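You operate a simulated robot arm through the tools that you are given. There is no shell and no other tool. Be economical: measure what you need, move in short steps, check, and stop when the job is done.

You run a simulated robot arm. Do the job below in one go: nothing can be reset, and whatever is moved stays where it is left.

## Task
Test the bolt of the lot on the job card with the black wand, then rack it.
Fine: grey rack for PULL, red rack for NONE; wand back in its hole, box shut.

The check looks at the end state, three seconds after you hand in, the way a careful person would. Anything else that was tipped, shoved, dropped, spilled or broken makes it a failure.

## Robot
A 7-joint arm with a two-finger parallel gripper, fixed in place. Base frame: the origin is at the foot of the arm, x ahead of it, y to its left, z up; the work surface is at about z = 860. Readings come in mm, rad, newtons and seconds.
With the tool pointing down near the work surface it reaches from about 240 to 680 mm from the base axis. Its first joint turns from -1.152 to 1.152 rad. Payload 2.4 kg.
The TCP is the grasp point between the finger pads, 30 mm short of the fingertips. In the tool frame z runs along the fingers and y along their closing line. The gripper opens to 94 mm. The fingers are 28 mm wide and 10 mm thick; the gripper's body (50 by 96 mm) begins 55 mm behind the TCP.
Orientation is that of the tool frame in the base frame, as [roll, pitch, yaw] about the fixed x, y, z axes, in that order (R = Rz(yaw) Ry(pitch) Rx(roll)). With the fingers straight down and closing along the base's y, the tool's x points along the base's -x, its y along +y and its z along -z.

## Interface
- The arm moves only by the tool send_rows. Its argument "deltas" is a list of rows, each a list of 3 entries, a list of its own where there are three numbers: the shift along the tool's x, y, z in units of 500 mm (1.0 is 500 mm), then the turn, a rotation vector about the tool's x, y, z in units of 180 degrees (1.0 is 180 degrees), then the gripper command, from -1 (shut) to 1 (fully open), values between in proportion. In form: [[[tx, ty, tz], [wx, wy, wz], claw], ...]. A call has 1 to 10 rows; each row is the pose to reach, as a shift and turn from the pose commanded when the call began, along the tool's axes at that moment. A call with a number of a shift or a turn outside -1 to 1 is refused whole. Rows are played at 5 a second. More than 50 mm and 0.15 rad between two rows, or a gripper value outside its range, and nothing of the call is played. Where a pose cannot be reached the arm comes as near as it can. A force on the tool above 70 N (or 10 N above the force at the start of the call, whichever is more), or a blocked arm, ends the call early, and 0.2 s more pass. Each finger travels about 153 mm/s and halts on what it meets, pressing with about 22 N; the grip force reading is that of the motor and also rises with nothing between the fingers. The clock runs only during rows and for 0.2 s after the last one: add rows that repeat a pose to give the fingers time. The reply holds the time, the measured pose of the TCP, the force on the tool along the base axes, the opening and the grip force, in the units named above and with some noise, with the torque about the TCP (base axes, N m) and any sound that the robot's microphone picked up.
- Cameras (640 x 400 px; columns grow to the right, rows downward): "scene" is fixed at [48.2, 489.3, 1436.7]; the picture's right is [-0.59, -0.81, 0.00], its down [-0.51, 0.37, -0.77] and it looks along [0.62, -0.46, -0.63] (base axes); focal length 316 px, centre (320, 200). "wrist" rides on the gripper at [76, 14, -103] in the tool frame; the picture's right is [-0.18, 0.98, 0.00], its down [-0.75, -0.14, -0.64] and it looks along [-0.63, -0.12, 0.77] (tool axes); focal length 243 px, centre (320, 200).
- capture(camera): a new picture of that camera. No time passes.
- probe_pixels(camera, pixels): for up to 12 pixels [column, row] of the newest picture of that camera ("zoom" is the newest enlarged one), the place [x, y, z] in the base frame of the surface seen there, good to about 2 mm. No time passes.
- zoom(camera, box): a new picture of the part [left, top, right, bottom] of that camera's present view, enlarged. No time passes.
- sign_off(): hands the job in; it is judged then, once.

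Go step by step. Measure first, check grasps and placings, and put right what went wrong. The budget is 80 turns and 38 pictures, counting those below and the enlarged ones. Unless the task says otherwise, let go and move clear before handing in, and close with one line.

The tools are called after "Emit:" as a command line: name --argument value ..., lists and objects as JSON in quotes. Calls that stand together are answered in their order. send_rows: Moves the arm, as the interface text tells. Its arguments: {"type":"object","properties":{"deltas":{"type":"array","items":{"type":"array"}}},"required":["deltas"]} The other tools are called the same way: capture (camera) takes a picture; probe_pixels (camera, pixels) gives the place of the surface under pixels of a picture; zoom (camera, box) takes an enlarged picture of a part of a camera's view; sign_off () hands the job in.

At the start:

```text
clock: 0.0
ee_pos: [307.7, 87.8, 1215.8]
ee_rot: [3.141, -0.001, 3.141]
wrist_force: [0.2, 0.0, 0.1]
moment: [0.02, 0.01, 0.02]
finger_gap: 93.8
grip_force: 0.1
```

scene: 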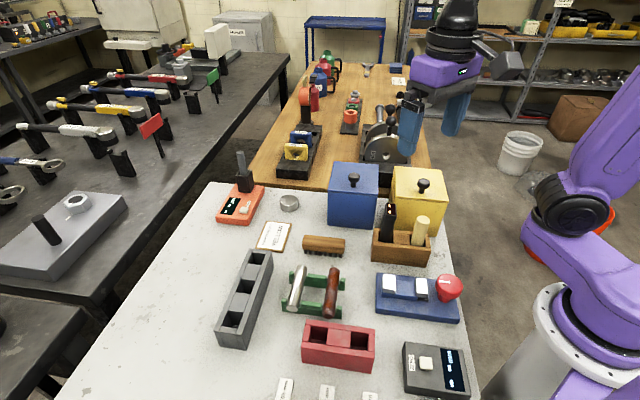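
wrist: 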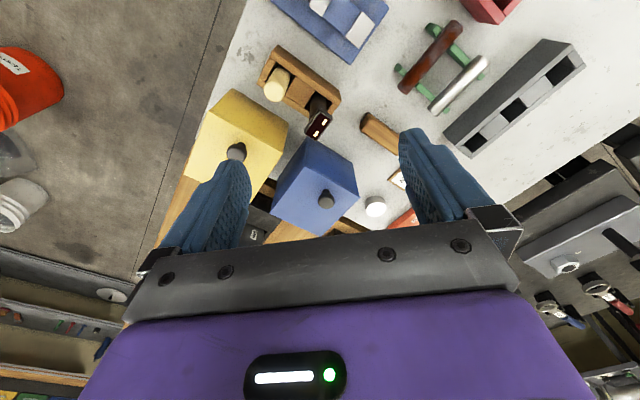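

The scene shows a job card near (273,236), a wand box near (400,245), two bolts on a green cradle near (315,290), and red and grey racks. I'll zoom in to read the card and the details.

Emit:
zoom --camera "scene" --box '[200, 150, 360, 250]'

Emit:
zoom --camera "scene" --box '[340, 160, 500, 260]'

Emit:
zoom --camera "scene" --box '[200, 240, 400, 365]'

Emit:
zoom --camera "scene" --box '[260, 260, 484, 400]'

```text
4.00 times, centred on (280, 200) of scene
```

zoom: 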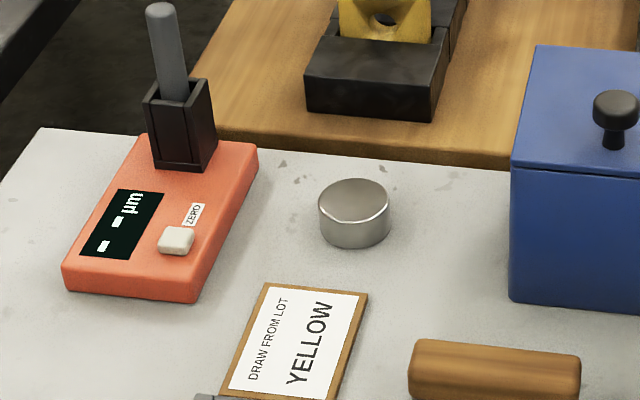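

```text
4.00 times, centred on (420, 210) of scene
```

zoom: 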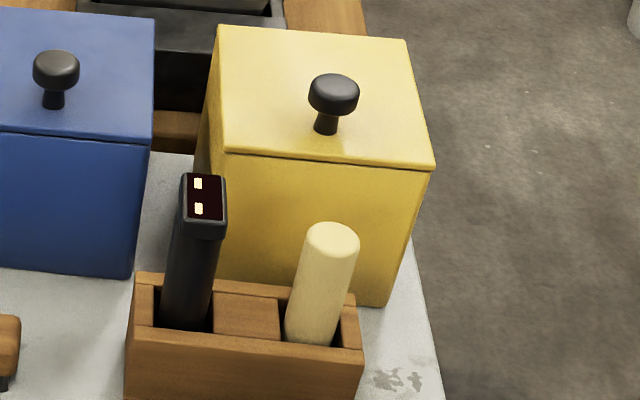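

```text
3.20 times, centred on (300, 302) of scene
```

zoom: 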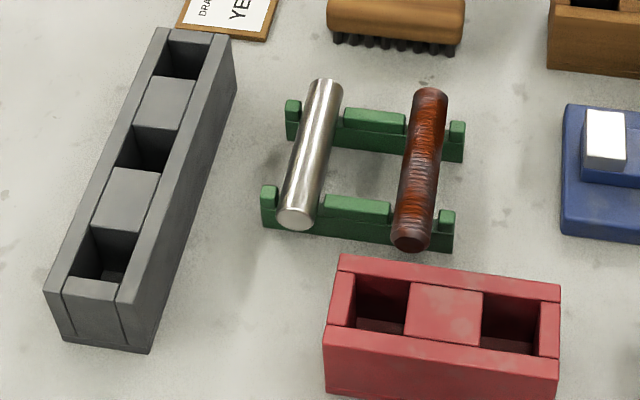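

```text
2.86 times, centred on (372, 330) of scene
```

zoom: 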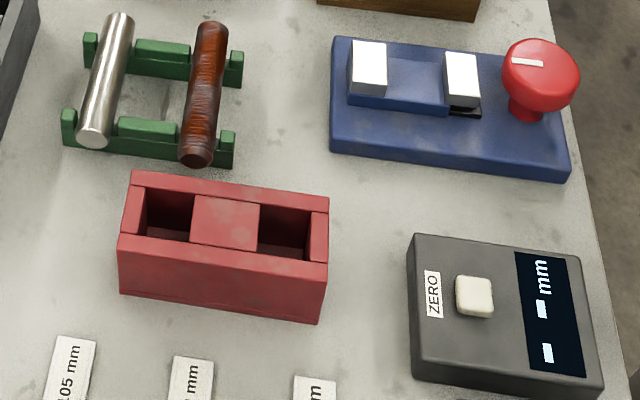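

The card says YELLOW. The black wand, with a display on its head, stands in the wooden block, and the yellow box has a knobbed lid. Next I'll measure the box, knob, wand and racks.

Emit:
probe_pixels --camera "scene" --pixels '[[424, 183], [396, 168], [440, 172], [447, 200], [397, 198], [435, 235], [420, 185], [390, 206], [389, 220], [423, 220], [400, 250], [402, 239]]'

Emit:
probe_pixels --camera "zoom" --pixels '[[133, 175], [326, 200], [122, 240], [315, 268], [225, 218], [165, 230], [285, 240], [115, 30], [92, 135], [207, 90], [190, 130], [40, 180]]'

Emit:
probe_pixels --camera "scene" --pixels '[[252, 252], [270, 256], [220, 325], [240, 332], [252, 273], [241, 300], [256, 260], [246, 285], [232, 320], [375, 232], [430, 240], [374, 258]]'

```text
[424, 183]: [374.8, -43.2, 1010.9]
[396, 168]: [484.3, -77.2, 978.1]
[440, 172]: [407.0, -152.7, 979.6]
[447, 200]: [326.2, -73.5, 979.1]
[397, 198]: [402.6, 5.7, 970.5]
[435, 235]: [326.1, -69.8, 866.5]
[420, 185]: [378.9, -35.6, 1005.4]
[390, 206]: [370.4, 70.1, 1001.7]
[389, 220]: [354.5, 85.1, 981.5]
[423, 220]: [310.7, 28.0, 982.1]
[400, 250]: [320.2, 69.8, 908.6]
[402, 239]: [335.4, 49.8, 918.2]
```

```text
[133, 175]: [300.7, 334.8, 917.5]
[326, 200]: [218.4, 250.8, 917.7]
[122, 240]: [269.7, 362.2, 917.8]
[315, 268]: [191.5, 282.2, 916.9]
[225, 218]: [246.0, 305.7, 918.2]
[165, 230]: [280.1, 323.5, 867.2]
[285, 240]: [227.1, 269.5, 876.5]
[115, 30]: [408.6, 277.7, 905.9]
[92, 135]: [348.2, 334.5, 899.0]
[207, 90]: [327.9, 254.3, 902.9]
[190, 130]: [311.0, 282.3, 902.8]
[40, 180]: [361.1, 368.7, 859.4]
```

```text
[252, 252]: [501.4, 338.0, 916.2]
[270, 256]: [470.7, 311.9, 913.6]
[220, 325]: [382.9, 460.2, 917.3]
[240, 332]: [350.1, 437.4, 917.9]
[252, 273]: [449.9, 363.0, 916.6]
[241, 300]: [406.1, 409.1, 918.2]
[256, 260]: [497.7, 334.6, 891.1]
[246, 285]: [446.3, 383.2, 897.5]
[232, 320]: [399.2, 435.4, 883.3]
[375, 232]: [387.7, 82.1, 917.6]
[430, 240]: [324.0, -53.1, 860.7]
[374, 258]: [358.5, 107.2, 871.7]
```

The yellow box is turned about 45° and its knob looks off-centre. I'll take tighter pictures of the lid and of the wand's top.

Emit:
zoom --camera "scene" --box '[368, 160, 464, 220]'

Emit:
zoom --camera "wrist" --box '[180, 30, 372, 150]'

```text
6.67 times, centred on (416, 190) of scene
```

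zoom: 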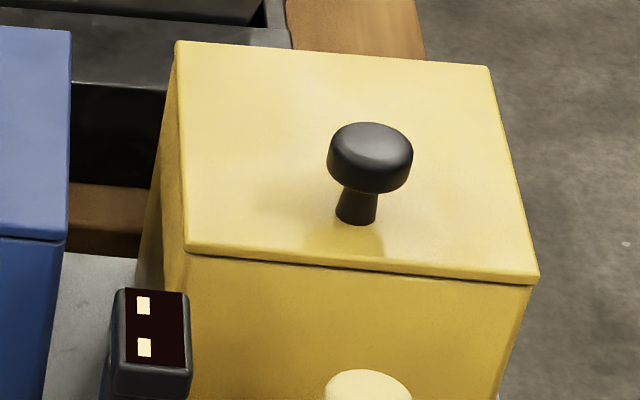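

```text
3.33 times, centred on (276, 90) of wrist
```

zoom: 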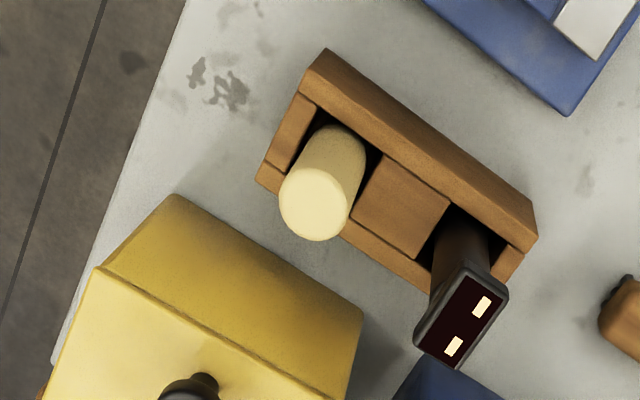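

Emit:
probe_pixels --camera "scene" --pixels '[[423.5, 181], [418.3, 184], [429, 184.5], [423.5, 188], [421.2, 192], [395.2, 168], [440.5, 170.5], [448, 201], [396.5, 196], [422, 215], [430, 178]]'

Emit:
probe_pixels --camera "zoom" --pixels '[[470, 266], [504, 288], [420, 345], [455, 365], [465, 318], [455, 230], [465, 215], [335, 55], [533, 225], [260, 180], [405, 215], [310, 210]]'

```text
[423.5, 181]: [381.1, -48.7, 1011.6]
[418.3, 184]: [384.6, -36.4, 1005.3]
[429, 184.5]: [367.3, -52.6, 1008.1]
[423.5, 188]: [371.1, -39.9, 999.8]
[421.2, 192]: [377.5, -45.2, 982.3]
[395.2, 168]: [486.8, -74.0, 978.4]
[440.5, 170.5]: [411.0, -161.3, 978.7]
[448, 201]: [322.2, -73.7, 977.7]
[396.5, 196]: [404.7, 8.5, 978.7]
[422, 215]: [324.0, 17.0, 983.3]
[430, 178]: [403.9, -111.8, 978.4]
```

```text
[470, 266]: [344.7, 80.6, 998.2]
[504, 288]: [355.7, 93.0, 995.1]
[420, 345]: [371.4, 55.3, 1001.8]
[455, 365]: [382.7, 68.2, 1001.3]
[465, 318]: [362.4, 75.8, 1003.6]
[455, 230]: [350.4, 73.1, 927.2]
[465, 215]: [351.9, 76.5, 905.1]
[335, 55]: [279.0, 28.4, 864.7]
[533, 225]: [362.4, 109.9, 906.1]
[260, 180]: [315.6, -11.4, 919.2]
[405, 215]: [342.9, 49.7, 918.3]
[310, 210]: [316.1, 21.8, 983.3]
```

The lid's corners are square at 45°, and the knob at about (379,-46,1005) sits near the front edge. That suggests a hinge along the back edge. I'll turn the tool 45° so it closes along the hinge line and hover over the knob.

Emit:
send_rows --deltas '[[[-0.0238, -0.0446, 0.0386], [0, 0, 0.0417], 1], [[-0.0475, -0.0892, 0.0772], [0, 0, 0.0833], 1], [[-0.0713, -0.1338, 0.1158], [0, 0, 0.125], 1], [[-0.0951, -0.1784, 0.1544], [0, 0, 0.1667], 1], [[-0.1188, -0.223, 0.193], [0, 0, 0.2083], 1], [[-0.1426, -0.2676, 0.2316], [0, 0, 0.25], 1], [[-0.1426, -0.2676, 0.2316], [0, 0, 0.25], 1]]'

Emit:
capture --camera "wrist"

```text
clock: 1.6
ee_pos: [379.8, -46.1, 1099.3]
ee_rot: [3.141, 0.0, 2.354]
wrist_force: [0.5, 0.4, 0.2]
moment: [0.0, 0.03, 0.01]
finger_gap: 94.1
grip_force: 0.0
```

```text
29 pictures are left
```

wrist: 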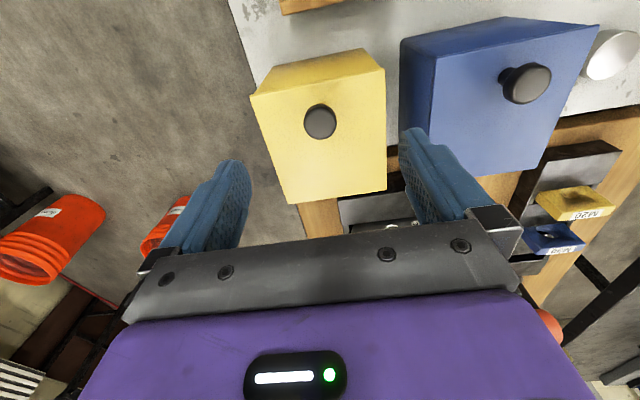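

The knob top is visible at (320,122). I'll probe it for its exact centre.

Emit:
probe_pixels --camera "wrist" --pixels '[[320, 122], [307, 122], [333, 122], [320, 108], [320, 134], [258, 95], [382, 72], [288, 200], [383, 188]]'

```text
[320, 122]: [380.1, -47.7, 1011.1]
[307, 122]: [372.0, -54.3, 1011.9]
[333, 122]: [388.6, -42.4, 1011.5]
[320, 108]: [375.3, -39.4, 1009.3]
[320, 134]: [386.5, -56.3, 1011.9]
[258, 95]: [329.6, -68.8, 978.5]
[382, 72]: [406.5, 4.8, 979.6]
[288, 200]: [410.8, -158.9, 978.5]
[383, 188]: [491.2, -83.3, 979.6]
```

Emit:
send_rows --deltas '[[[-0.005, 0, 0.081], [0, 0, 0], 1], [[-0.005, 0, 0.12], [0, 0, 0], 0.5], [[-0.005, 0, 0.162], [0, 0, 0], 0.2], [[-0.005, 0, 0.162], [0, 0, 0], -1], [[-0.005, 0, 0.162], [0, 0, 0], -1], [[-0.005, 0, 0.162], [0, 0, 0], -1]]'

```text
clock: 3.0
ee_pos: [381.3, -47.6, 1018.7]
ee_rot: [-3.141, 0.0, 2.357]
wrist_force: [-3.3, -3.4, 0.6]
moment: [0.01, 0.14, 0.01]
finger_gap: 26.7
grip_force: 44.9
```

The knob is gripped with a 26.7 mm gap. I'll lift a little to tell a hinge from a loose lid.

Emit:
send_rows --deltas '[[[0, 0, -0.008], [0, 0, 0], -1], [[0, 0, -0.016], [0, 0, 0], -1], [[0, 0, -0.024], [0, 0, 0], -1], [[0, 0, -0.024], [0, 0, 0], -1]]'

Emit:
zoom --camera "scene" --box '[340, 110, 500, 210]'

```text
clock: 4.0
ee_pos: [382.1, -49.0, 1030.9]
ee_rot: [3.141, 0.004, 2.357]
wrist_force: [12.3, -18.8, -15.1]
moment: [0.2, 0.3, -0.01]
finger_gap: 26.9
grip_force: 45.2
```

```text
4.00 times, centred on (420, 160) of scene
```

zoom: 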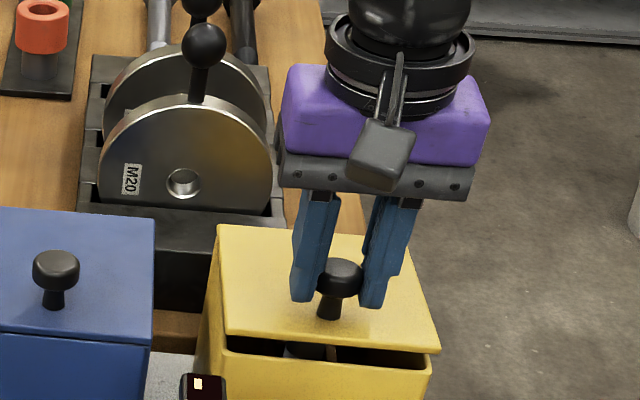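

The lid's front edge rose while its back stayed put, so it is hinged at the back. I'll follow the arc around the hinge and let the knob pivot between the pads.

Emit:
send_rows --deltas '[[[-0.009, 0, 0], [0, 0, 0], -1], [[-0.0158, 0, -0.0142], [0, 0, 0], -1], [[-0.0266, 0, -0.0318], [0, 0, 0], -1], [[-0.039, 0, -0.0484], [0, 0, 0], -1], [[-0.053, 0, -0.0636], [0, 0, 0], -1], [[-0.0684, 0, -0.0774], [0, 0, 0], -1], [[-0.0852, 0, -0.0894], [0, 0, 0], -1], [[-0.103, 0, -0.0998], [0, 0, 0], -1], [[-0.122, 0, -0.1084], [0, 0, 0], -1], [[-0.1414, 0, -0.115], [0, 0, 0], -1]]'

```text
clock: 6.2
ee_pos: [428.6, -97.7, 1088.4]
ee_rot: [-3.14, -0.002, 2.356]
wrist_force: [-9.8, 13.0, 8.8]
moment: [1.16, 1.11, 0.0]
finger_gap: 26.7
grip_force: 45.1
```

Emit:
send_rows --deltas '[[[-0.0202, 0, -0.0046], [0, 0, 0], -1], [[-0.0408, 0, -0.0074], [0, 0, 0], -1], [[-0.0614, 0, -0.0078], [0, 0, 0], -1], [[-0.0822, 0, -0.0064], [0, 0, 0], -1], [[-0.1024, 0, -0.0028], [0, 0, 0], -1], [[-0.1224, 0, 0.0028], [0, 0, 0], -1], [[-0.1416, 0, 0.0104], [0, 0, 0], -1]]'

Emit:
capture --camera "scene"

```text
clock: 7.8
ee_pos: [481.4, -149.1, 1082.1]
ee_rot: [-3.141, 0.0, 2.356]
wrist_force: [0.2, 0.1, -0.7]
moment: [0.0, -0.01, 0.03]
finger_gap: 0.0
grip_force: 32.6
```

```text
27 pictures are left
```

scene: 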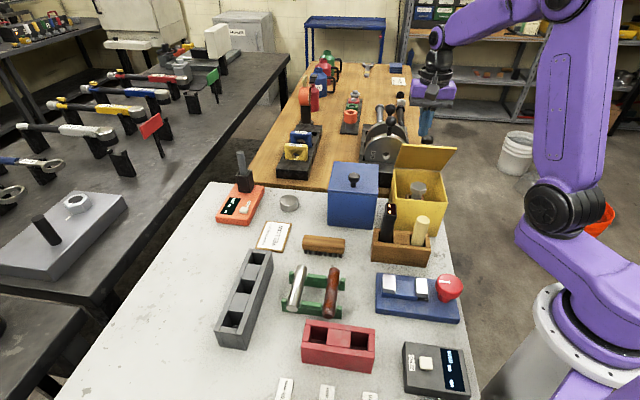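

The lid slipped free past vertical and is standing open, and something stands inside the box at (418,190). I'll zoom in on it.

Emit:
zoom --camera "scene" --box '[368, 130, 480, 200]'

Emit:
probe_pixels --camera "scene" --pixels '[[418, 187], [418, 196], [400, 180], [430, 200], [402, 145], [456, 152], [399, 168], [441, 172], [405, 190], [435, 190]]'

```text
5.71 times, centred on (424, 165) of scene
```

zoom: 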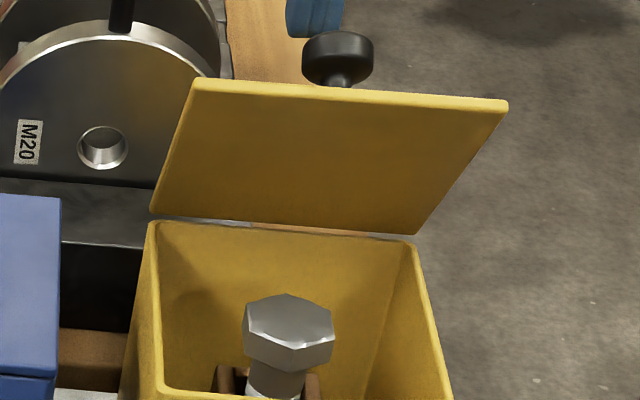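

```text
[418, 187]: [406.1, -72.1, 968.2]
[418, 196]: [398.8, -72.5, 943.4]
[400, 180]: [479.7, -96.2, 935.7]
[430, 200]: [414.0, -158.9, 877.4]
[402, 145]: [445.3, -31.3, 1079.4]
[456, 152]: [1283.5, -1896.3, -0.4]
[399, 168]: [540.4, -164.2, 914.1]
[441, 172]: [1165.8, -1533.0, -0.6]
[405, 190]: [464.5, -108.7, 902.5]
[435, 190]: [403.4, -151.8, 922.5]
```

The lid's top corner probes at (445,-31,1079), so it is only about 60° open and may be falling. I'll wait one beat with the gripper opening and look again.

Emit:
send_rows --deltas '[[[0, 0, 0], [0, 0, 0], -1]]'

Emit:
zoom --camera "scene" --box '[368, 130, 480, 200]'

```text
clock: 8.2
ee_pos: [482.0, -147.6, 1081.9]
ee_rot: [-3.141, 0.0, 2.355]
wrist_force: [0.2, -0.7, 0.9]
moment: [0.01, -0.03, -0.05]
finger_gap: 0.1
grip_force: 33.0
```

```text
5.71 times, centred on (424, 165) of scene
```

zoom: 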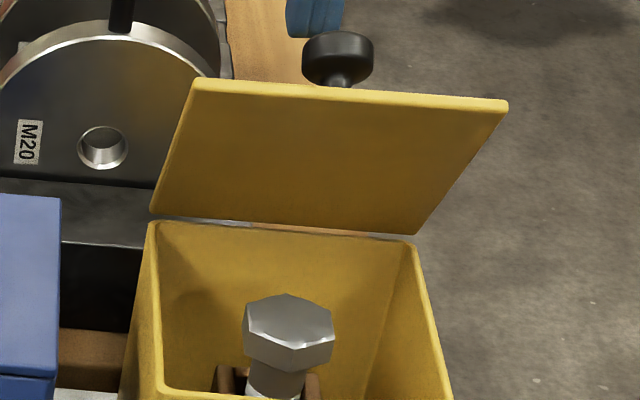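

The lid is stable, so I'll measure its plane.

Emit:
probe_pixels --camera "zoom" --pixels '[[200, 95], [495, 108], [330, 160], [165, 205], [410, 225], [340, 45], [290, 325], [250, 335], [325, 335], [285, 305], [280, 385], [225, 385]]'

```text
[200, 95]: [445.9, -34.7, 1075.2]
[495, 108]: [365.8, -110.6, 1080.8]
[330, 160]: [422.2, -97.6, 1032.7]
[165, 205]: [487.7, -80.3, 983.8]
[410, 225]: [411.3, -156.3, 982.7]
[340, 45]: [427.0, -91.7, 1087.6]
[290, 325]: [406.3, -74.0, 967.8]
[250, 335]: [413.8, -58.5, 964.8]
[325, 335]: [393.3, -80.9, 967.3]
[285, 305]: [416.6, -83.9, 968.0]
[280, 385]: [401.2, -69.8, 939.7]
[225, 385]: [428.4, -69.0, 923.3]
```

The lid rests at about 57° and holds, which could be a friction hinge or a stop. I'll go over to the front with closed fingers and gently test whether it opens further, since the lid overhangs the bolt at (406,-74,968).

Emit:
send_rows --deltas '[[[0, 0, -0.08], [0, 0, 0], -1], [[0, 0, -0.16], [0, 0, 0], -1], [[0.08, 0, -0.16], [0, 0, 0], -1], [[0.16, 0, -0.16], [0, 0, 0], -1], [[0.24, 0, -0.16], [0, 0, 0], -1], [[0.3, 0, -0.16], [0, 0, 0], -1], [[0.3, 0, -0.08], [0, 0, 0], -1], [[0.3, 0, -0.006], [0, 0, 0], -1], [[0.27, 0, -0.006], [0, 0, 0], -1], [[0.25, 0, -0.006], [0, 0, 0], -1]]'

```text
clock: 10.4
ee_pos: [393.3, -59.3, 1086.7]
ee_rot: [-3.141, -0.001, 2.357]
wrist_force: [-0.4, -1.1, 0.5]
moment: [0.01, 0.02, 0.02]
finger_gap: 0.0
grip_force: 32.8
```

Emit:
send_rows --deltas '[[[-0.006, 0, 0], [0, 0, 0], -1], [[-0.012, 0, 0], [0, 0, 0], -1], [[-0.018, 0, 0], [0, 0, 0], -1], [[-0.024, 0, 0], [0, 0, 0], -1]]'

Emit:
zoom --camera "scene" --box '[352, 110, 512, 210]'

```text
clock: 11.4
ee_pos: [399.5, -68.1, 1086.1]
ee_rot: [3.139, 0.0, 2.358]
wrist_force: [-11.7, 9.2, 24.7]
moment: [-0.26, -0.21, -0.07]
finger_gap: 0.2
grip_force: 33.1
```

```text
4.00 times, centred on (432, 160) of scene
```

zoom: 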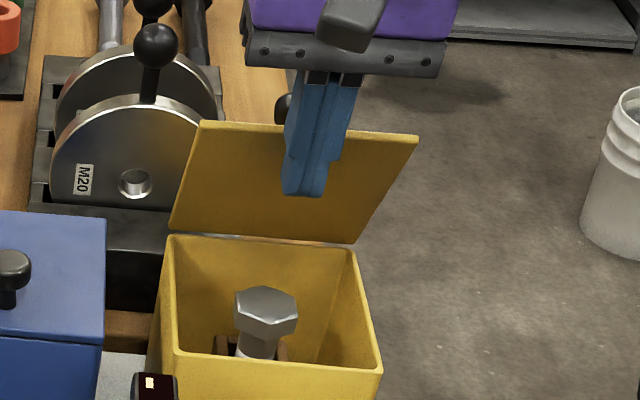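

The lid opened further with about 15 N, with its edge now at (403,140), so it is a friction hinge. I'll keep pushing slowly to just past vertical.

Emit:
send_rows --deltas '[[[-0.012, 0, -0.006], [0, 0, 0], -1], [[-0.024, 0, -0.01], [0, 0, 0], -1], [[-0.036, 0, -0.014], [0, 0, 0], -1], [[-0.048, 0, -0.018], [0, 0, 0], -1], [[-0.06, 0, -0.02], [0, 0, 0], -1], [[-0.072, 0, -0.022], [0, 0, 0], -1], [[-0.084, 0, -0.024], [0, 0, 0], -1], [[-0.096, 0, -0.024], [0, 0, 0], -1], [[-0.108, 0, -0.024], [0, 0, 0], -1], [[-0.12, 0, -0.024], [0, 0, 0], -1]]'

Emit:
zoom --camera "scene" --box '[352, 110, 512, 210]'

```text
clock: 13.6
ee_pos: [445.1, -112.7, 1103.6]
ee_rot: [3.136, 0.016, 2.356]
wrist_force: [-3.8, 0.1, 61.7]
moment: [-0.84, -0.14, -0.05]
finger_gap: 0.1
grip_force: 32.6
```

```text
4.00 times, centred on (432, 160) of scene
```

zoom: 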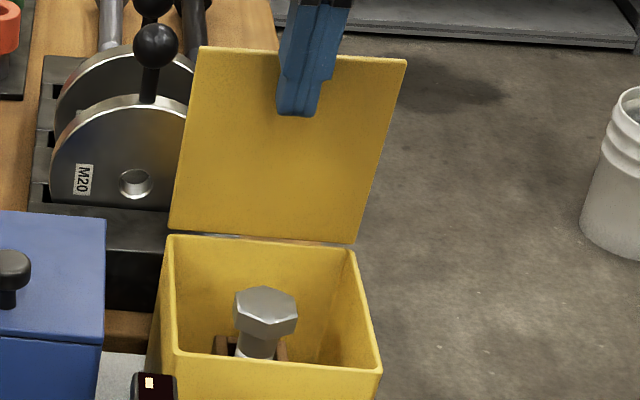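

The lid is now about vertical, but there is 62 N upward on the finger. I'll raise the tool to relieve it and check that the lid stays.

Emit:
send_rows --deltas '[[[0, 0, -0.02], [0, 0, 0], -1], [[0.006, 0, -0.06], [0, 0, 0], -1], [[0.02, 0, -0.14], [0, 0, 0], -1], [[0.1, 0, -0.16], [0, 0, 0], -1], [[0.18, 0, -0.16], [0, 0, 0], -0.3], [[0.22, 0, -0.16], [0, 0, 0], -0.1]]'

Emit:
capture --camera "scene"

Emit:
capture --camera "wrist"

Emit:
probe_pixels --camera "scene" --pixels '[[404, 123], [452, 127], [397, 165], [438, 169]]'

```text
clock: 15.0
ee_pos: [364.3, -32.8, 1178.0]
ee_rot: [3.141, 0.0, 2.358]
wrist_force: [-0.6, -0.1, -0.2]
moment: [0.02, 0.01, 0.0]
finger_gap: 42.3
grip_force: 0.0
```

```text
22 pictures are left
```

scene: 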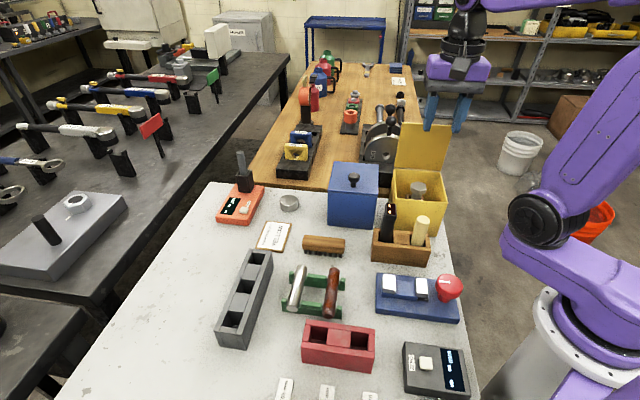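

```text
21 pictures are left
```

wrist: 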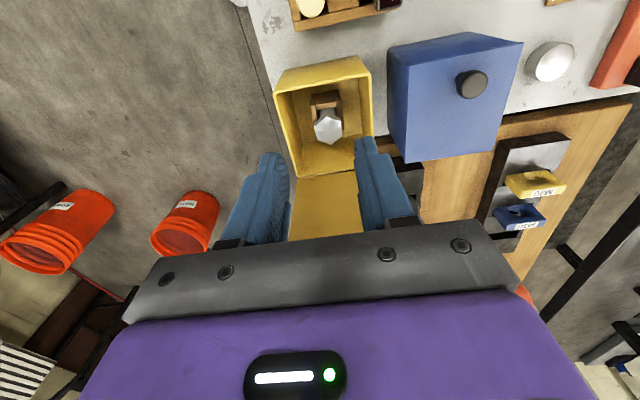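

```text
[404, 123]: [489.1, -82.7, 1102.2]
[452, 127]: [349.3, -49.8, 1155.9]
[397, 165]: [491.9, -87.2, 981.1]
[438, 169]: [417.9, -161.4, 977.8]
```

The lid stands vertical and stable, and the bolt head is in the middle of the box. I'll move above the black wand to see its shape.

Emit:
send_rows --deltas '[[[0.052, 0.05, 0], [0, 0, 0], 0.2], [[0.104, 0.1, 0], [0, 0, 0], 0.2], [[0.156, 0.15, 0], [0, 0, 0], 0.2], [[0.156, 0.15, 0.07], [0, 0, 0], 0.2], [[0.156, 0.15, 0.1], [0, 0, 0], 0.2]]'

Emit:
capture --camera "wrist"

Emit:
zoom --camera "scene" --box '[360, 190, 456, 250]'

```text
clock: 16.2
ee_pos: [364.2, 74.5, 1127.9]
ee_rot: [3.141, -0.002, 2.355]
wrist_force: [0.5, 0.8, -0.2]
moment: [0.03, 0.0, -0.03]
finger_gap: 56.7
grip_force: 0.1
```

```text
20 pictures are left
```

wrist: 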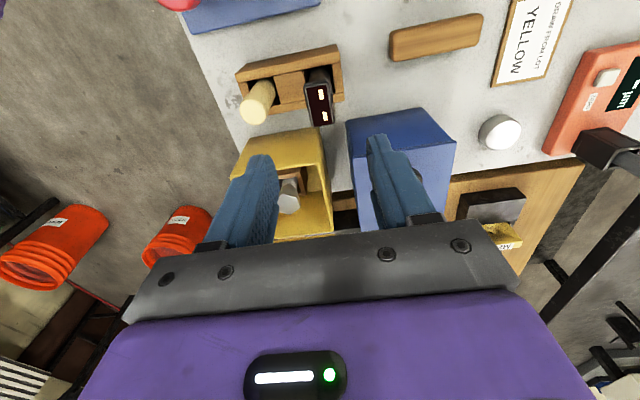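

```text
6.67 times, centred on (408, 220) of scene
```

zoom: 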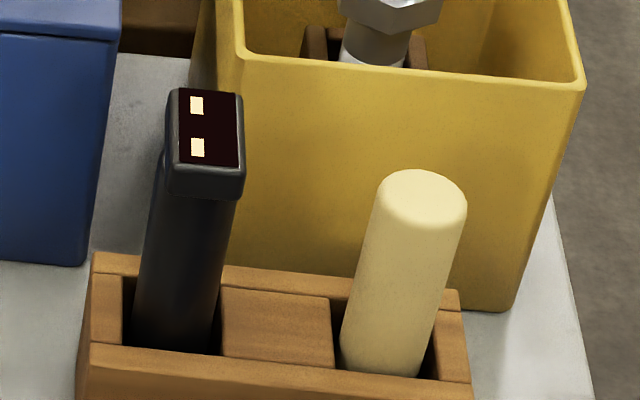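

The wand has a flat head over a round shaft. I'll probe both to place the grip.

Emit:
probe_pixels --camera "zoom" --pixels '[[165, 170], [235, 210], [200, 195], [195, 220], [185, 280], [170, 335], [145, 270], [225, 270], [205, 180], [125, 325], [215, 335], [290, 330]]'

Emit:
probe_pixels --camera "wrist" --pixels '[[307, 83], [329, 82], [311, 124], [332, 123], [319, 78], [310, 72], [330, 68]]'

```text
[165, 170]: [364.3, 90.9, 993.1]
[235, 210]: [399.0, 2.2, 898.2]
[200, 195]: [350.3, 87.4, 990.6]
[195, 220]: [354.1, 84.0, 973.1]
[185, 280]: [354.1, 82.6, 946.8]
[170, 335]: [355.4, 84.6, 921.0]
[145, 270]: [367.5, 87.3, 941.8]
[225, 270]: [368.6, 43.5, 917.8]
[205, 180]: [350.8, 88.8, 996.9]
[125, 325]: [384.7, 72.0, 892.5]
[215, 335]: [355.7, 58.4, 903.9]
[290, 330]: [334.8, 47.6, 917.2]
```

```text
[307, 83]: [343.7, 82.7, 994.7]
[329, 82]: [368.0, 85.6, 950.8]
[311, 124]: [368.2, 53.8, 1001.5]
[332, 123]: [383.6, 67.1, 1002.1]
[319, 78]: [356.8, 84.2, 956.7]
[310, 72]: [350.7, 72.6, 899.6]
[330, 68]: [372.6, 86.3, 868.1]
```

The shaft is about 26 mm across, centred near (364,74), with the head top at 1003. A straight-down grip would hide the display, so I plan to tilt the tool 35° about its closing line and view the display with the wrist camera. First I'll check the blue box for clearance.

Emit:
probe_pixels --camera "scene" --pixels '[[334, 164], [329, 190], [376, 192], [378, 168], [353, 174], [353, 178]]'

Emit:
send_rows --deltas '[[[0, 0, 0], [0, 0.039, 0], 0.2], [[0, 0, 0], [0, 0.078, 0], 0.2], [[0, 0, 0], [0, 0.117, 0], 0.2], [[0, 0, 0], [0, 0.156, 0], 0.2], [[0, 0, 0], [0, 0.1944, 0], 0.2], [[0, 0, 0], [0, 0.1944, 0], 0.2]]'

```text
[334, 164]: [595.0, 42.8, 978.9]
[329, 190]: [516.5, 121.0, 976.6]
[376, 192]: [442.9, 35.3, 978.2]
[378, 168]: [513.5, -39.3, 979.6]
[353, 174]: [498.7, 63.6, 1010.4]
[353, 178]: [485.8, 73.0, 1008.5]
```

```text
clock: 17.6
ee_pos: [363.6, 76.0, 1128.7]
ee_rot: [3.141, -0.612, 2.357]
wrist_force: [-0.1, -0.6, -0.5]
moment: [-0.01, 0.01, 0.03]
finger_gap: 56.2
grip_force: 0.1
```

The blue box is clear of the gripper body. I'll descend straight over the wand and close at z ≈ 960.

Emit:
send_rows --deltas '[[[-0.032, 0, 0.0459], [0, 0, 0], 0.2], [[-0.0642, 0, 0.0917], [0, 0, 0], 0.2], [[-0.0963, 0, 0.1376], [0, 0, 0], 0.2], [[-0.1285, 0, 0.1835], [0, 0, 0], 0.2], [[-0.1606, 0, 0.2293], [0, 0, 0], 0.2], [[-0.1927, 0, 0.2752], [0, 0, 0], 0.2], [[-0.1927, 0, 0.2752], [0, 0, 0], 0.2]]'

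Emit:
capture --camera "wrist"

```text
clock: 19.2
ee_pos: [365.6, 75.2, 960.3]
ee_rot: [3.141, -0.611, 2.355]
wrist_force: [-0.2, 0.3, -0.4]
moment: [0.0, 0.01, -0.02]
finger_gap: 56.4
grip_force: 0.0
```

```text
18 pictures are left
```

wrist: 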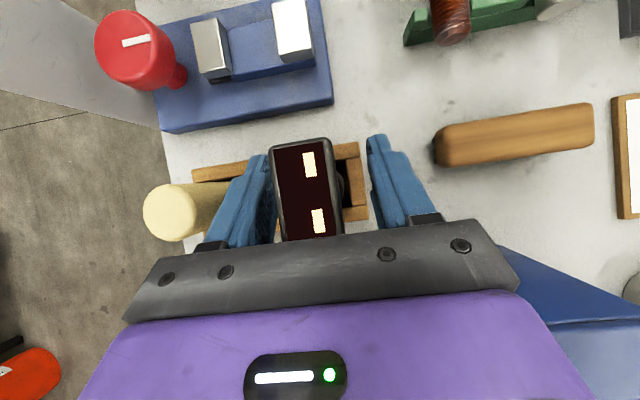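

The wrist camera sees the display plainly at (305,190), and the fingers straddle the wand. I'll close on it.

Emit:
send_rows --deltas '[[[0, 0, 0], [0, 0, 0], -0.2], [[0, 0, 0], [0, 0, 0], -1], [[0, 0, 0], [0, 0, 0], -1]]'

```text
clock: 20.0
ee_pos: [365.2, 75.5, 960.2]
ee_rot: [-3.141, -0.611, 2.355]
wrist_force: [-0.1, 0.7, 0.3]
moment: [-0.02, -0.04, -0.05]
finger_gap: 29.2
grip_force: 21.9
```

Emit:
send_rows --deltas '[[[0.0115, 0, -0.0164], [0, 0, 0], -1], [[0.046, 0, -0.0655], [0, 0, 0], -1], [[0.0918, 0, -0.131], [0, 0, 0], -1], [[0.1377, 0, -0.1966], [0, 0, 0], -1], [[0.1721, 0, -0.2457], [0, 0, 0], -1], [[0.1721, 0, -0.2457], [0, 0, 0], -1]]'

Emit:
capture --camera "scene"

```text
clock: 21.4
ee_pos: [364.1, 76.1, 1110.2]
ee_rot: [3.141, -0.61, 2.357]
wrist_force: [0.2, 0.2, -0.3]
moment: [0.02, 0.02, -0.04]
finger_gap: 29.0
grip_force: 22.3
```

```text
17 pictures are left
```

scene: 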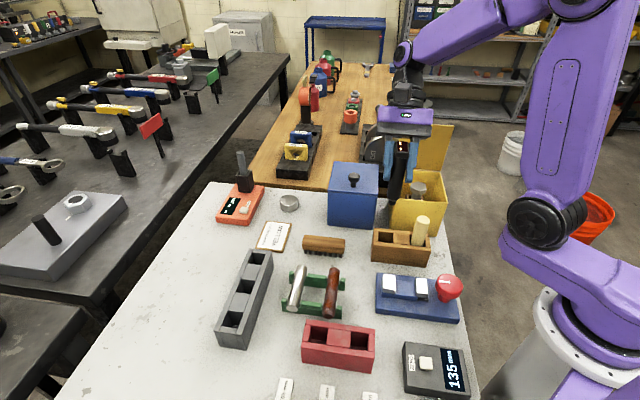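

The wand is out of its hole. I'll zoom to find its tip.

Emit:
zoom --camera "scene" --box '[352, 130, 464, 200]'

```text
5.71 times, centred on (408, 165) of scene
```

zoom: 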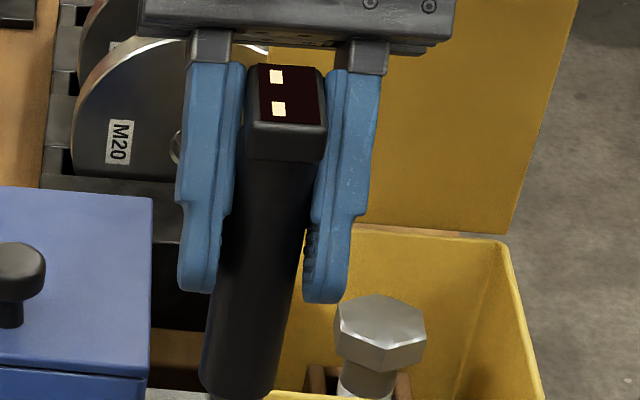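

Emit:
probe_pixels --camera "zoom" --pixels '[[240, 390], [235, 370], [245, 330], [265, 250], [380, 315], [380, 350], [370, 375], [285, 140]]'

```text
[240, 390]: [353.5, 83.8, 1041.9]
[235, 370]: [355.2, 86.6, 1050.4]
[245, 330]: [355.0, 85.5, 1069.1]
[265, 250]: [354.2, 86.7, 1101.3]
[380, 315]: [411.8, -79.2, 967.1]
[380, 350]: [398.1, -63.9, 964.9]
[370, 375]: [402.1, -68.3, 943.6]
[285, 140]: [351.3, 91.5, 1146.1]
```

The wand tip is about 71 mm below the TCP. I'll tilt back 20° and carry the wand over the bolt, with its tip about 35 mm above the head.

Emit:
send_rows --deltas '[[[-0.0455, -0.0302, -0.0148], [0, -0.0222, 0], -1], [[-0.0911, -0.0604, -0.0296], [0, -0.0444, 0], -1], [[-0.1366, -0.0906, -0.0444], [0, -0.0667, 0], -1], [[-0.1822, -0.1208, -0.0592], [0, -0.0889, 0], -1], [[-0.2277, -0.151, -0.074], [0, -0.1111, 0], -1], [[-0.2277, -0.151, -0.074], [0, -0.1111, 0], -1]]'

Emit:
capture --camera "wrist"

Emit:
zoom --camera "scene" --box '[352, 120, 480, 200]'

```text
clock: 22.8
ee_pos: [391.5, -59.6, 1074.1]
ee_rot: [-3.141, -0.26, 2.358]
wrist_force: [0.7, 1.0, 0.5]
moment: [0.01, -0.06, -0.02]
finger_gap: 29.3
grip_force: 22.2
```

```text
15 pictures are left
```

wrist: 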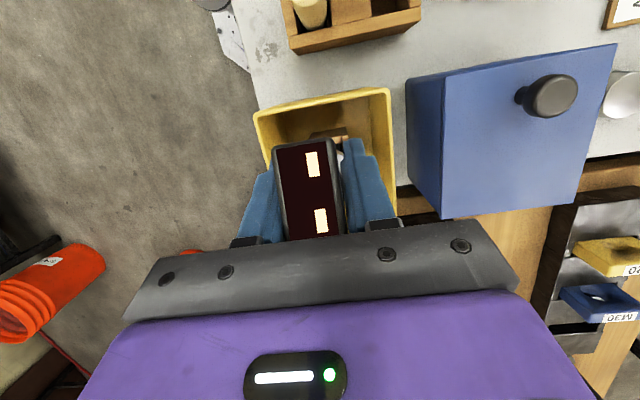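

```text
5.00 times, centred on (416, 160) of scene
```

zoom: 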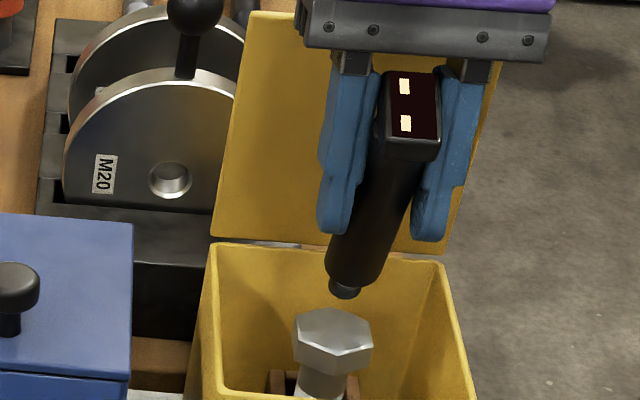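

The wand has a small nub at the tip, so contact will come sooner, near TCP z ≈ 1046. I'll lower in fine steps.

Emit:
send_rows --deltas '[[[-0.0062, 0, 0.0232], [0, 0, 0], -1], [[-0.0104, 0, 0.0386], [0, 0, 0], -1], [[-0.0124, 0, 0.0464], [0, 0, 0], -1], [[-0.0129, 0, 0.0483], [0, 0, 0], -1]]'

Emit:
zoom --camera "scene" --box '[384, 130, 464, 180]'

```text
clock: 23.8
ee_pos: [391.3, -59.7, 1050.7]
ee_rot: [-3.14, -0.26, 2.356]
wrist_force: [-2.0, 2.3, 16.1]
moment: [-0.21, -0.25, -0.01]
finger_gap: 29.2
grip_force: 21.4
```

```text
8.00 times, centred on (424, 155) of scene
```

zoom: 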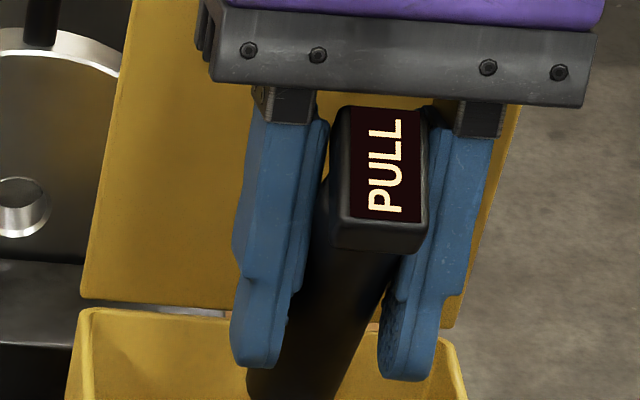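

The display reads PULL, so the bolt goes to the grey rack. I'll lift straight up and carry the wand back above its hole, re-tilting to upright.

Emit:
send_rows --deltas '[[[0.0065, 0, -0.0242], [0, 0, 0], -1], [[0.0129, 0, -0.0483], [0, 0, 0], -1], [[0.018, 0, -0.067], [0, 0, 0], -1], [[0.064, 0.0302, -0.065], [0, 0.0222, 0], -1], [[0.111, 0.0604, -0.063], [0, 0.0444, 0], -1], [[0.158, 0.0906, -0.061], [0, 0.0667, 0], -1], [[0.205, 0.1208, -0.059], [0, 0.0889, 0], -1], [[0.2523, 0.151, -0.0567], [0, 0.1111, 0], -1], [[0.2523, 0.151, -0.0567], [0, 0.1111, 0], -1]]'

Emit:
capture --camera "scene"

```text
clock: 25.8
ee_pos: [363.0, 76.2, 1110.0]
ee_rot: [3.141, -0.611, 2.357]
wrist_force: [-0.4, -0.2, -0.9]
moment: [0.01, -0.04, 0.01]
finger_gap: 29.3
grip_force: 21.8
```

```text
12 pictures are left
```

scene: 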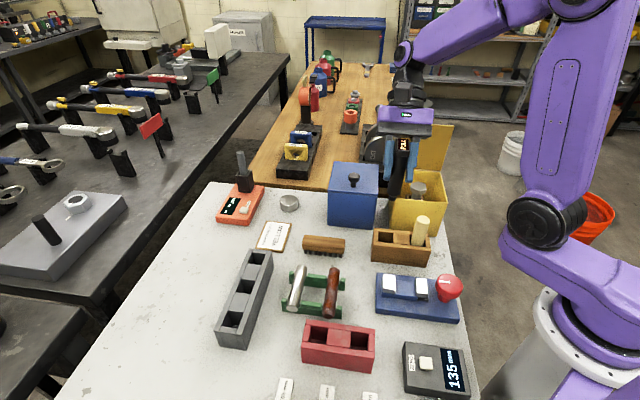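

The bolt stayed in the box and the wand is back above its hole. I'll lower in stages and check alignment before it goes in.

Emit:
send_rows --deltas '[[[-0.0344, 0, 0.0491], [0, 0, 0], -1], [[-0.0688, 0, 0.0983], [0, 0, 0], -1], [[-0.1032, 0, 0.1474], [0, 0, 0], -1], [[-0.1147, 0, 0.1638], [0, 0, 0], -1], [[-0.1147, 0, 0.1638], [0, 0, 0], -1]]'

Emit:
zoom --camera "scene" --box '[352, 180, 464, 250]'

```text
clock: 27.0
ee_pos: [362.6, 74.5, 1010.4]
ee_rot: [3.14, -0.612, 2.357]
wrist_force: [-0.3, 0.0, -1.1]
moment: [0.01, -0.03, -0.03]
finger_gap: 29.3
grip_force: 22.3
```

```text
5.71 times, centred on (408, 215) of scene
```

zoom: 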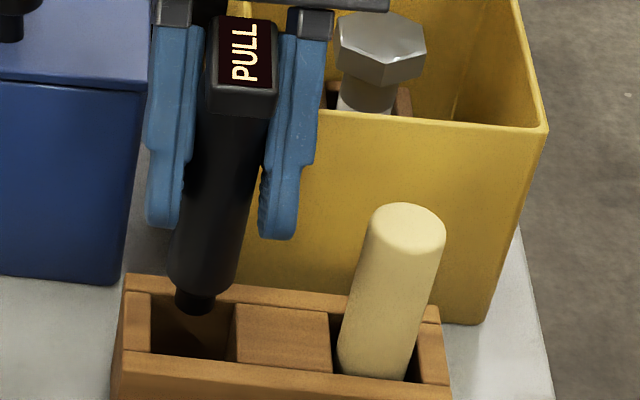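

PULL is still shown and the nub is over the hole. I'll continue slowly.

Emit:
send_rows --deltas '[[[-0.0115, 0, 0.0164], [0, 0, 0], -1], [[-0.0229, 0, 0.0328], [0, 0, 0], -1], [[-0.0344, 0, 0.0491], [0, 0, 0], -1], [[-0.0459, 0, 0.0655], [0, 0, 0], -1], [[-0.0516, 0, 0.0737], [0, 0, 0], -1], [[-0.0551, 0, 0.0786], [0, 0, 0], -1]]'

```text
clock: 28.4
ee_pos: [363.6, 75.0, 963.5]
ee_rot: [-3.141, -0.61, 2.355]
wrist_force: [-5.0, 4.3, 2.0]
moment: [0.3, 0.33, -0.01]
finger_gap: 29.5
grip_force: 22.0
```

Emit:
send_rows --deltas '[[[-0.0023, 0, 0.0033], [0, 0, 0], -1], [[-0.0034, 0, 0.0049], [0, 0, 0], -1], [[-0.0034, 0, 0.0049], [0, 0, 0], -1]]'

```text
clock: 29.2
ee_pos: [364.7, 76.0, 959.3]
ee_rot: [3.141, -0.612, 2.357]
wrist_force: [-4.3, 4.6, -0.4]
moment: [0.3, 0.36, 0.01]
finger_gap: 29.2
grip_force: 22.4
```

It is nearly at the bottom with no vertical force. I'll release and rise clear.

Emit:
send_rows --deltas '[[[0, 0, 0], [0, 0, 0], -0.2], [[0, 0, 0], [0, 0, 0], 0.2], [[0, 0, 0], [0, 0, 0], 0.2], [[0.0344, 0, -0.0491], [0, 0, 0], 0.2], [[0.0688, 0, -0.0983], [0, 0, 0], 0.2], [[0.1032, 0, -0.1474], [0, 0, 0], 0.2], [[0.1376, 0, -0.1966], [0, 0, 0], 0.2], [[0.172, 0, -0.2457], [0, 0, 0], 0.2], [[0.1927, 0, -0.2752], [0, 0, 0], 0.2], [[0.1927, 0, -0.2752], [0, 0, 0], 0.2]]'

Emit:
zoom --camera "scene" --box '[340, 150, 484, 240]'

```text
clock: 31.4
ee_pos: [364.3, 74.6, 1127.6]
ee_rot: [-3.142, -0.611, 2.356]
wrist_force: [-0.1, -0.6, -0.7]
moment: [-0.01, 0.02, -0.03]
finger_gap: 56.4
grip_force: 0.0
```

```text
4.44 times, centred on (412, 195) of scene
```

zoom: 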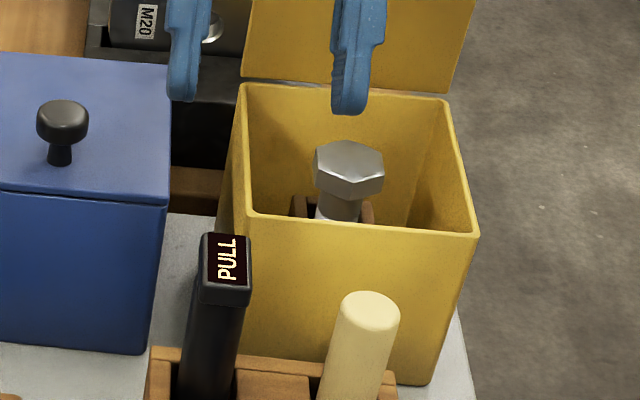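

The wand is seated and still reads PULL. I'll straighten the tool and go above the bolt to see its hex flats.

Emit:
send_rows --deltas '[[[-0.0232, -0.0151, -0.0138], [0, -0.0389, 0], 0.2], [[-0.0696, -0.0453, -0.0414], [0, -0.0778, 0], 0.2], [[-0.1161, -0.0755, -0.0691], [0, -0.1167, 0], 0.2], [[-0.1625, -0.1057, -0.0967], [0, -0.1556, 0], 0.2], [[-0.2089, -0.1359, -0.1243], [0, -0.1944, 0], 0.2], [[-0.2321, -0.151, -0.1381], [0, -0.1944, 0], 0.2], [[-0.2321, -0.151, -0.1381], [0, -0.1944, 0], 0.2]]'

Emit:
zoom --camera "wrist" --box '[224, 60, 416, 180]'

```text
clock: 33.0
ee_pos: [404.4, -73.5, 1116.5]
ee_rot: [-3.141, 0.0, 2.357]
wrist_force: [0.6, 0.4, -0.6]
moment: [-0.01, 0.03, -0.02]
finger_gap: 56.3
grip_force: 0.1
```

```text
3.33 times, centred on (320, 120) of wrist
```

zoom: 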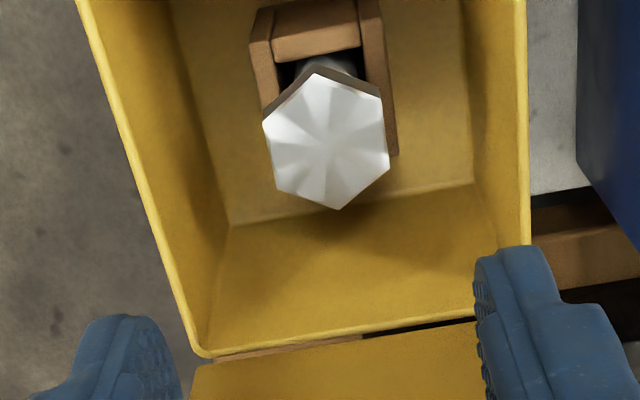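

Emit:
probe_pixels --camera "zoom" --pixels '[[318, 77], [377, 102], [385, 163], [340, 205], [280, 186], [267, 124], [326, 142], [268, 50], [378, 50], [300, 60], [345, 65]]'

```text
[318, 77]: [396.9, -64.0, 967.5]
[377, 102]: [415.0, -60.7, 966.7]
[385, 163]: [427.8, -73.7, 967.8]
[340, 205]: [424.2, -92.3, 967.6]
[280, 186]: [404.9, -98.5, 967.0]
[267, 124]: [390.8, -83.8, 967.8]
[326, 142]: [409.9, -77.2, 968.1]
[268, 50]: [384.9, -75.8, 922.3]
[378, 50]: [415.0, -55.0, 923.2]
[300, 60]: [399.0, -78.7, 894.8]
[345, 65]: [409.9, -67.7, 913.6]
```

The hex centre is (410,-79), and a pair of flats faces exactly along my closing line (45°). I'll descend and grip the head at z ≈ 960.

Emit:
send_rows --deltas '[[[-0.0153, 0, 0.06], [0, 0, 0], 0.3], [[-0.0153, 0, 0.12], [0, 0, 0], 0.3], [[-0.0153, 0, 0.18], [0, 0, 0], 0.3], [[-0.0153, 0, 0.24], [0, 0, 0], 0.3], [[-0.0153, 0, 0.29], [0, 0, 0], 0.3], [[-0.0153, 0, 0.311], [0, 0, 0], 0.3], [[-0.0153, 0, 0.311], [0, 0, 0], -0.2], [[-0.0153, 0, 0.311], [0, 0, 0], -1], [[-0.0153, 0, 0.311], [0, 0, 0], -1]]'

```text
clock: 35.0
ee_pos: [410.8, -78.5, 960.3]
ee_rot: [3.141, 0.001, 2.357]
wrist_force: [0.3, -0.2, -0.8]
moment: [-0.04, 0.04, -0.01]
finger_gap: 40.1
grip_force: 22.0
```

Gripped with a 40 mm gap, plausible across the flats given the chamfered top. I'll lift out.

Emit:
send_rows --deltas '[[[0, 0, -0.02], [0, 0, 0], -1], [[0, 0, -0.06], [0, 0, 0], -1], [[0, 0, -0.12], [0, 0, 0], -1], [[0, 0, -0.18], [0, 0, 0], -1], [[0, 0, -0.24], [0, 0, 0], -1], [[0, 0, -0.3], [0, 0, 0], -1], [[0, 0, -0.34], [0, 0, 0], -1], [[0, 0, -0.34], [0, 0, 0], -1]]'

Emit:
zoom --camera "scene" --box '[352, 90, 512, 190]'

```text
clock: 36.8
ee_pos: [410.9, -78.8, 1130.8]
ee_rot: [-3.141, 0.001, 2.357]
wrist_force: [-0.3, -0.5, -4.4]
moment: [-0.01, 0.0, -0.03]
finger_gap: 40.0
grip_force: 22.0
```

```text
4.00 times, centred on (432, 140) of scene
```

zoom: 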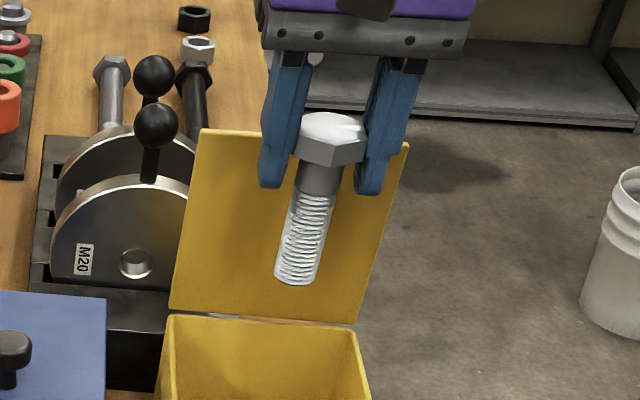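

Emit:
probe_pixels --camera "zoom" --pixels '[[297, 279], [296, 270], [305, 225], [318, 182], [325, 150]]'

Emit:
zoom --camera "scene" --box '[192, 240, 320, 360]'

```text
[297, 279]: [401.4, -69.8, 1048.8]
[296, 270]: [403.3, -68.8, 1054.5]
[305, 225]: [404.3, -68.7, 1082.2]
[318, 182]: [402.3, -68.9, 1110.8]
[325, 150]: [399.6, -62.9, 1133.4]
```

```text
3.33 times, centred on (256, 300) of scene
```

zoom: 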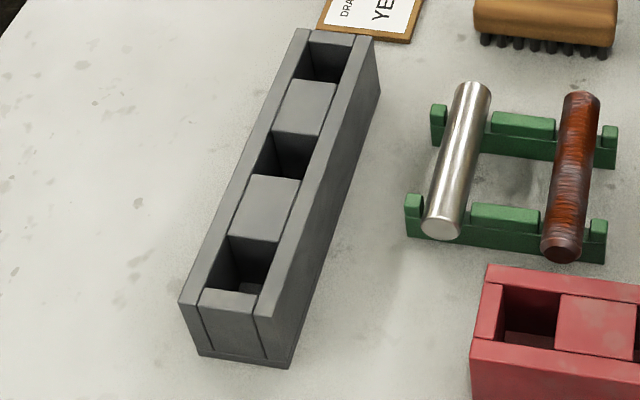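

The bolt hangs straight, with its tip 86 mm below the TCP and a shank about 25 mm across. Now I'll locate the grey rack's holes.

Emit:
probe_pixels --camera "zoom" --pixels '[[274, 127], [317, 138], [254, 178], [302, 180], [297, 150], [225, 238], [285, 248], [262, 290], [245, 285], [280, 215], [310, 110], [200, 295]]'

```text
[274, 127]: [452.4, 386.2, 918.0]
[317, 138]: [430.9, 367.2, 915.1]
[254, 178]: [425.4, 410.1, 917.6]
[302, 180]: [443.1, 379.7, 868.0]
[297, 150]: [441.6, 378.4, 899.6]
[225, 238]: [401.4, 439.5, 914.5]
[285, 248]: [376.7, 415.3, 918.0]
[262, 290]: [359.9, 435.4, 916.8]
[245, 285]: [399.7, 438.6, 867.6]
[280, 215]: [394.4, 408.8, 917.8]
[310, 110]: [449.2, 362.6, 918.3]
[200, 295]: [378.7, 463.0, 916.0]
```

The middle hole is near (428,388), and the rack's long axis runs along my tool x, so the same orientation fits. I'll carry the bolt there in two calls.

Emit:
send_rows --deltas '[[[0.032, 0.034, 0], [0, 0, 0], -1], [[0.064, 0.068, 0], [0, 0, 0], -1], [[0.095, 0.103, 0], [0, 0, 0], -1], [[0.127, 0.137, 0], [0, 0, 0], -1], [[0.159, 0.171, 0], [0, 0, 0], -1], [[0.191, 0.205, 0], [0, 0, 0], -1], [[0.223, 0.239, 0], [0, 0, 0], -1], [[0.254, 0.274, 0], [0, 0, 0], -1], [[0.286, 0.308, 0], [0, 0, 0], -1], [[0.318, 0.342, 0], [0, 0, 0], -1]]'

Emit:
send_rows --deltas '[[[0.032, 0.034, 0], [0, 0, 0], -1], [[0.064, 0.068, 0], [0, 0, 0], -1], [[0.095, 0.103, 0], [0, 0, 0], -1], [[0.127, 0.137, 0], [0, 0, 0], -1], [[0.159, 0.171, 0], [0, 0, 0], -1], [[0.191, 0.205, 0], [0, 0, 0], -1], [[0.223, 0.239, 0], [0, 0, 0], -1], [[0.254, 0.274, 0], [0, 0, 0], -1], [[0.286, 0.308, 0], [0, 0, 0], -1], [[0.318, 0.342, 0], [0, 0, 0], -1]]'

Emit:
send_rows --deltas '[[[0, 0, 0.07], [0, 0, 0], -1], [[0, 0, 0.14], [0, 0, 0], -1], [[0, 0, 0.14], [0, 0, 0], -1]]'

Emit:
capture --camera "wrist"

```text
clock: 39.0
ee_pos: [420.2, 155.8, 1131.6]
ee_rot: [-3.141, 0.001, 2.356]
wrist_force: [0.3, -0.3, -3.9]
moment: [-0.04, 0.0, 0.02]
finger_gap: 40.2
grip_force: 22.0
```

```text
clock: 41.2
ee_pos: [428.8, 389.4, 1131.6]
ee_rot: [3.141, -0.001, 2.356]
wrist_force: [0.0, -0.1, -3.1]
moment: [0.0, 0.01, -0.01]
finger_gap: 40.2
grip_force: 22.3
```

```text
clock: 42.0
ee_pos: [428.6, 388.4, 1059.7]
ee_rot: [-3.141, -0.001, 2.357]
wrist_force: [0.2, -0.5, -3.9]
moment: [-0.02, 0.01, 0.03]
finger_gap: 40.1
grip_force: 22.2
```

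```text
6 pictures are left
```

wrist: 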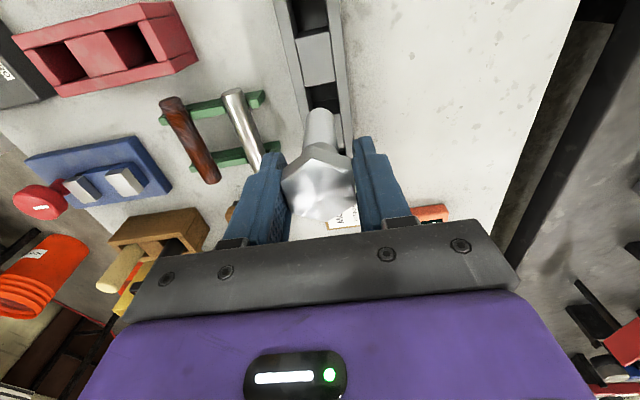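

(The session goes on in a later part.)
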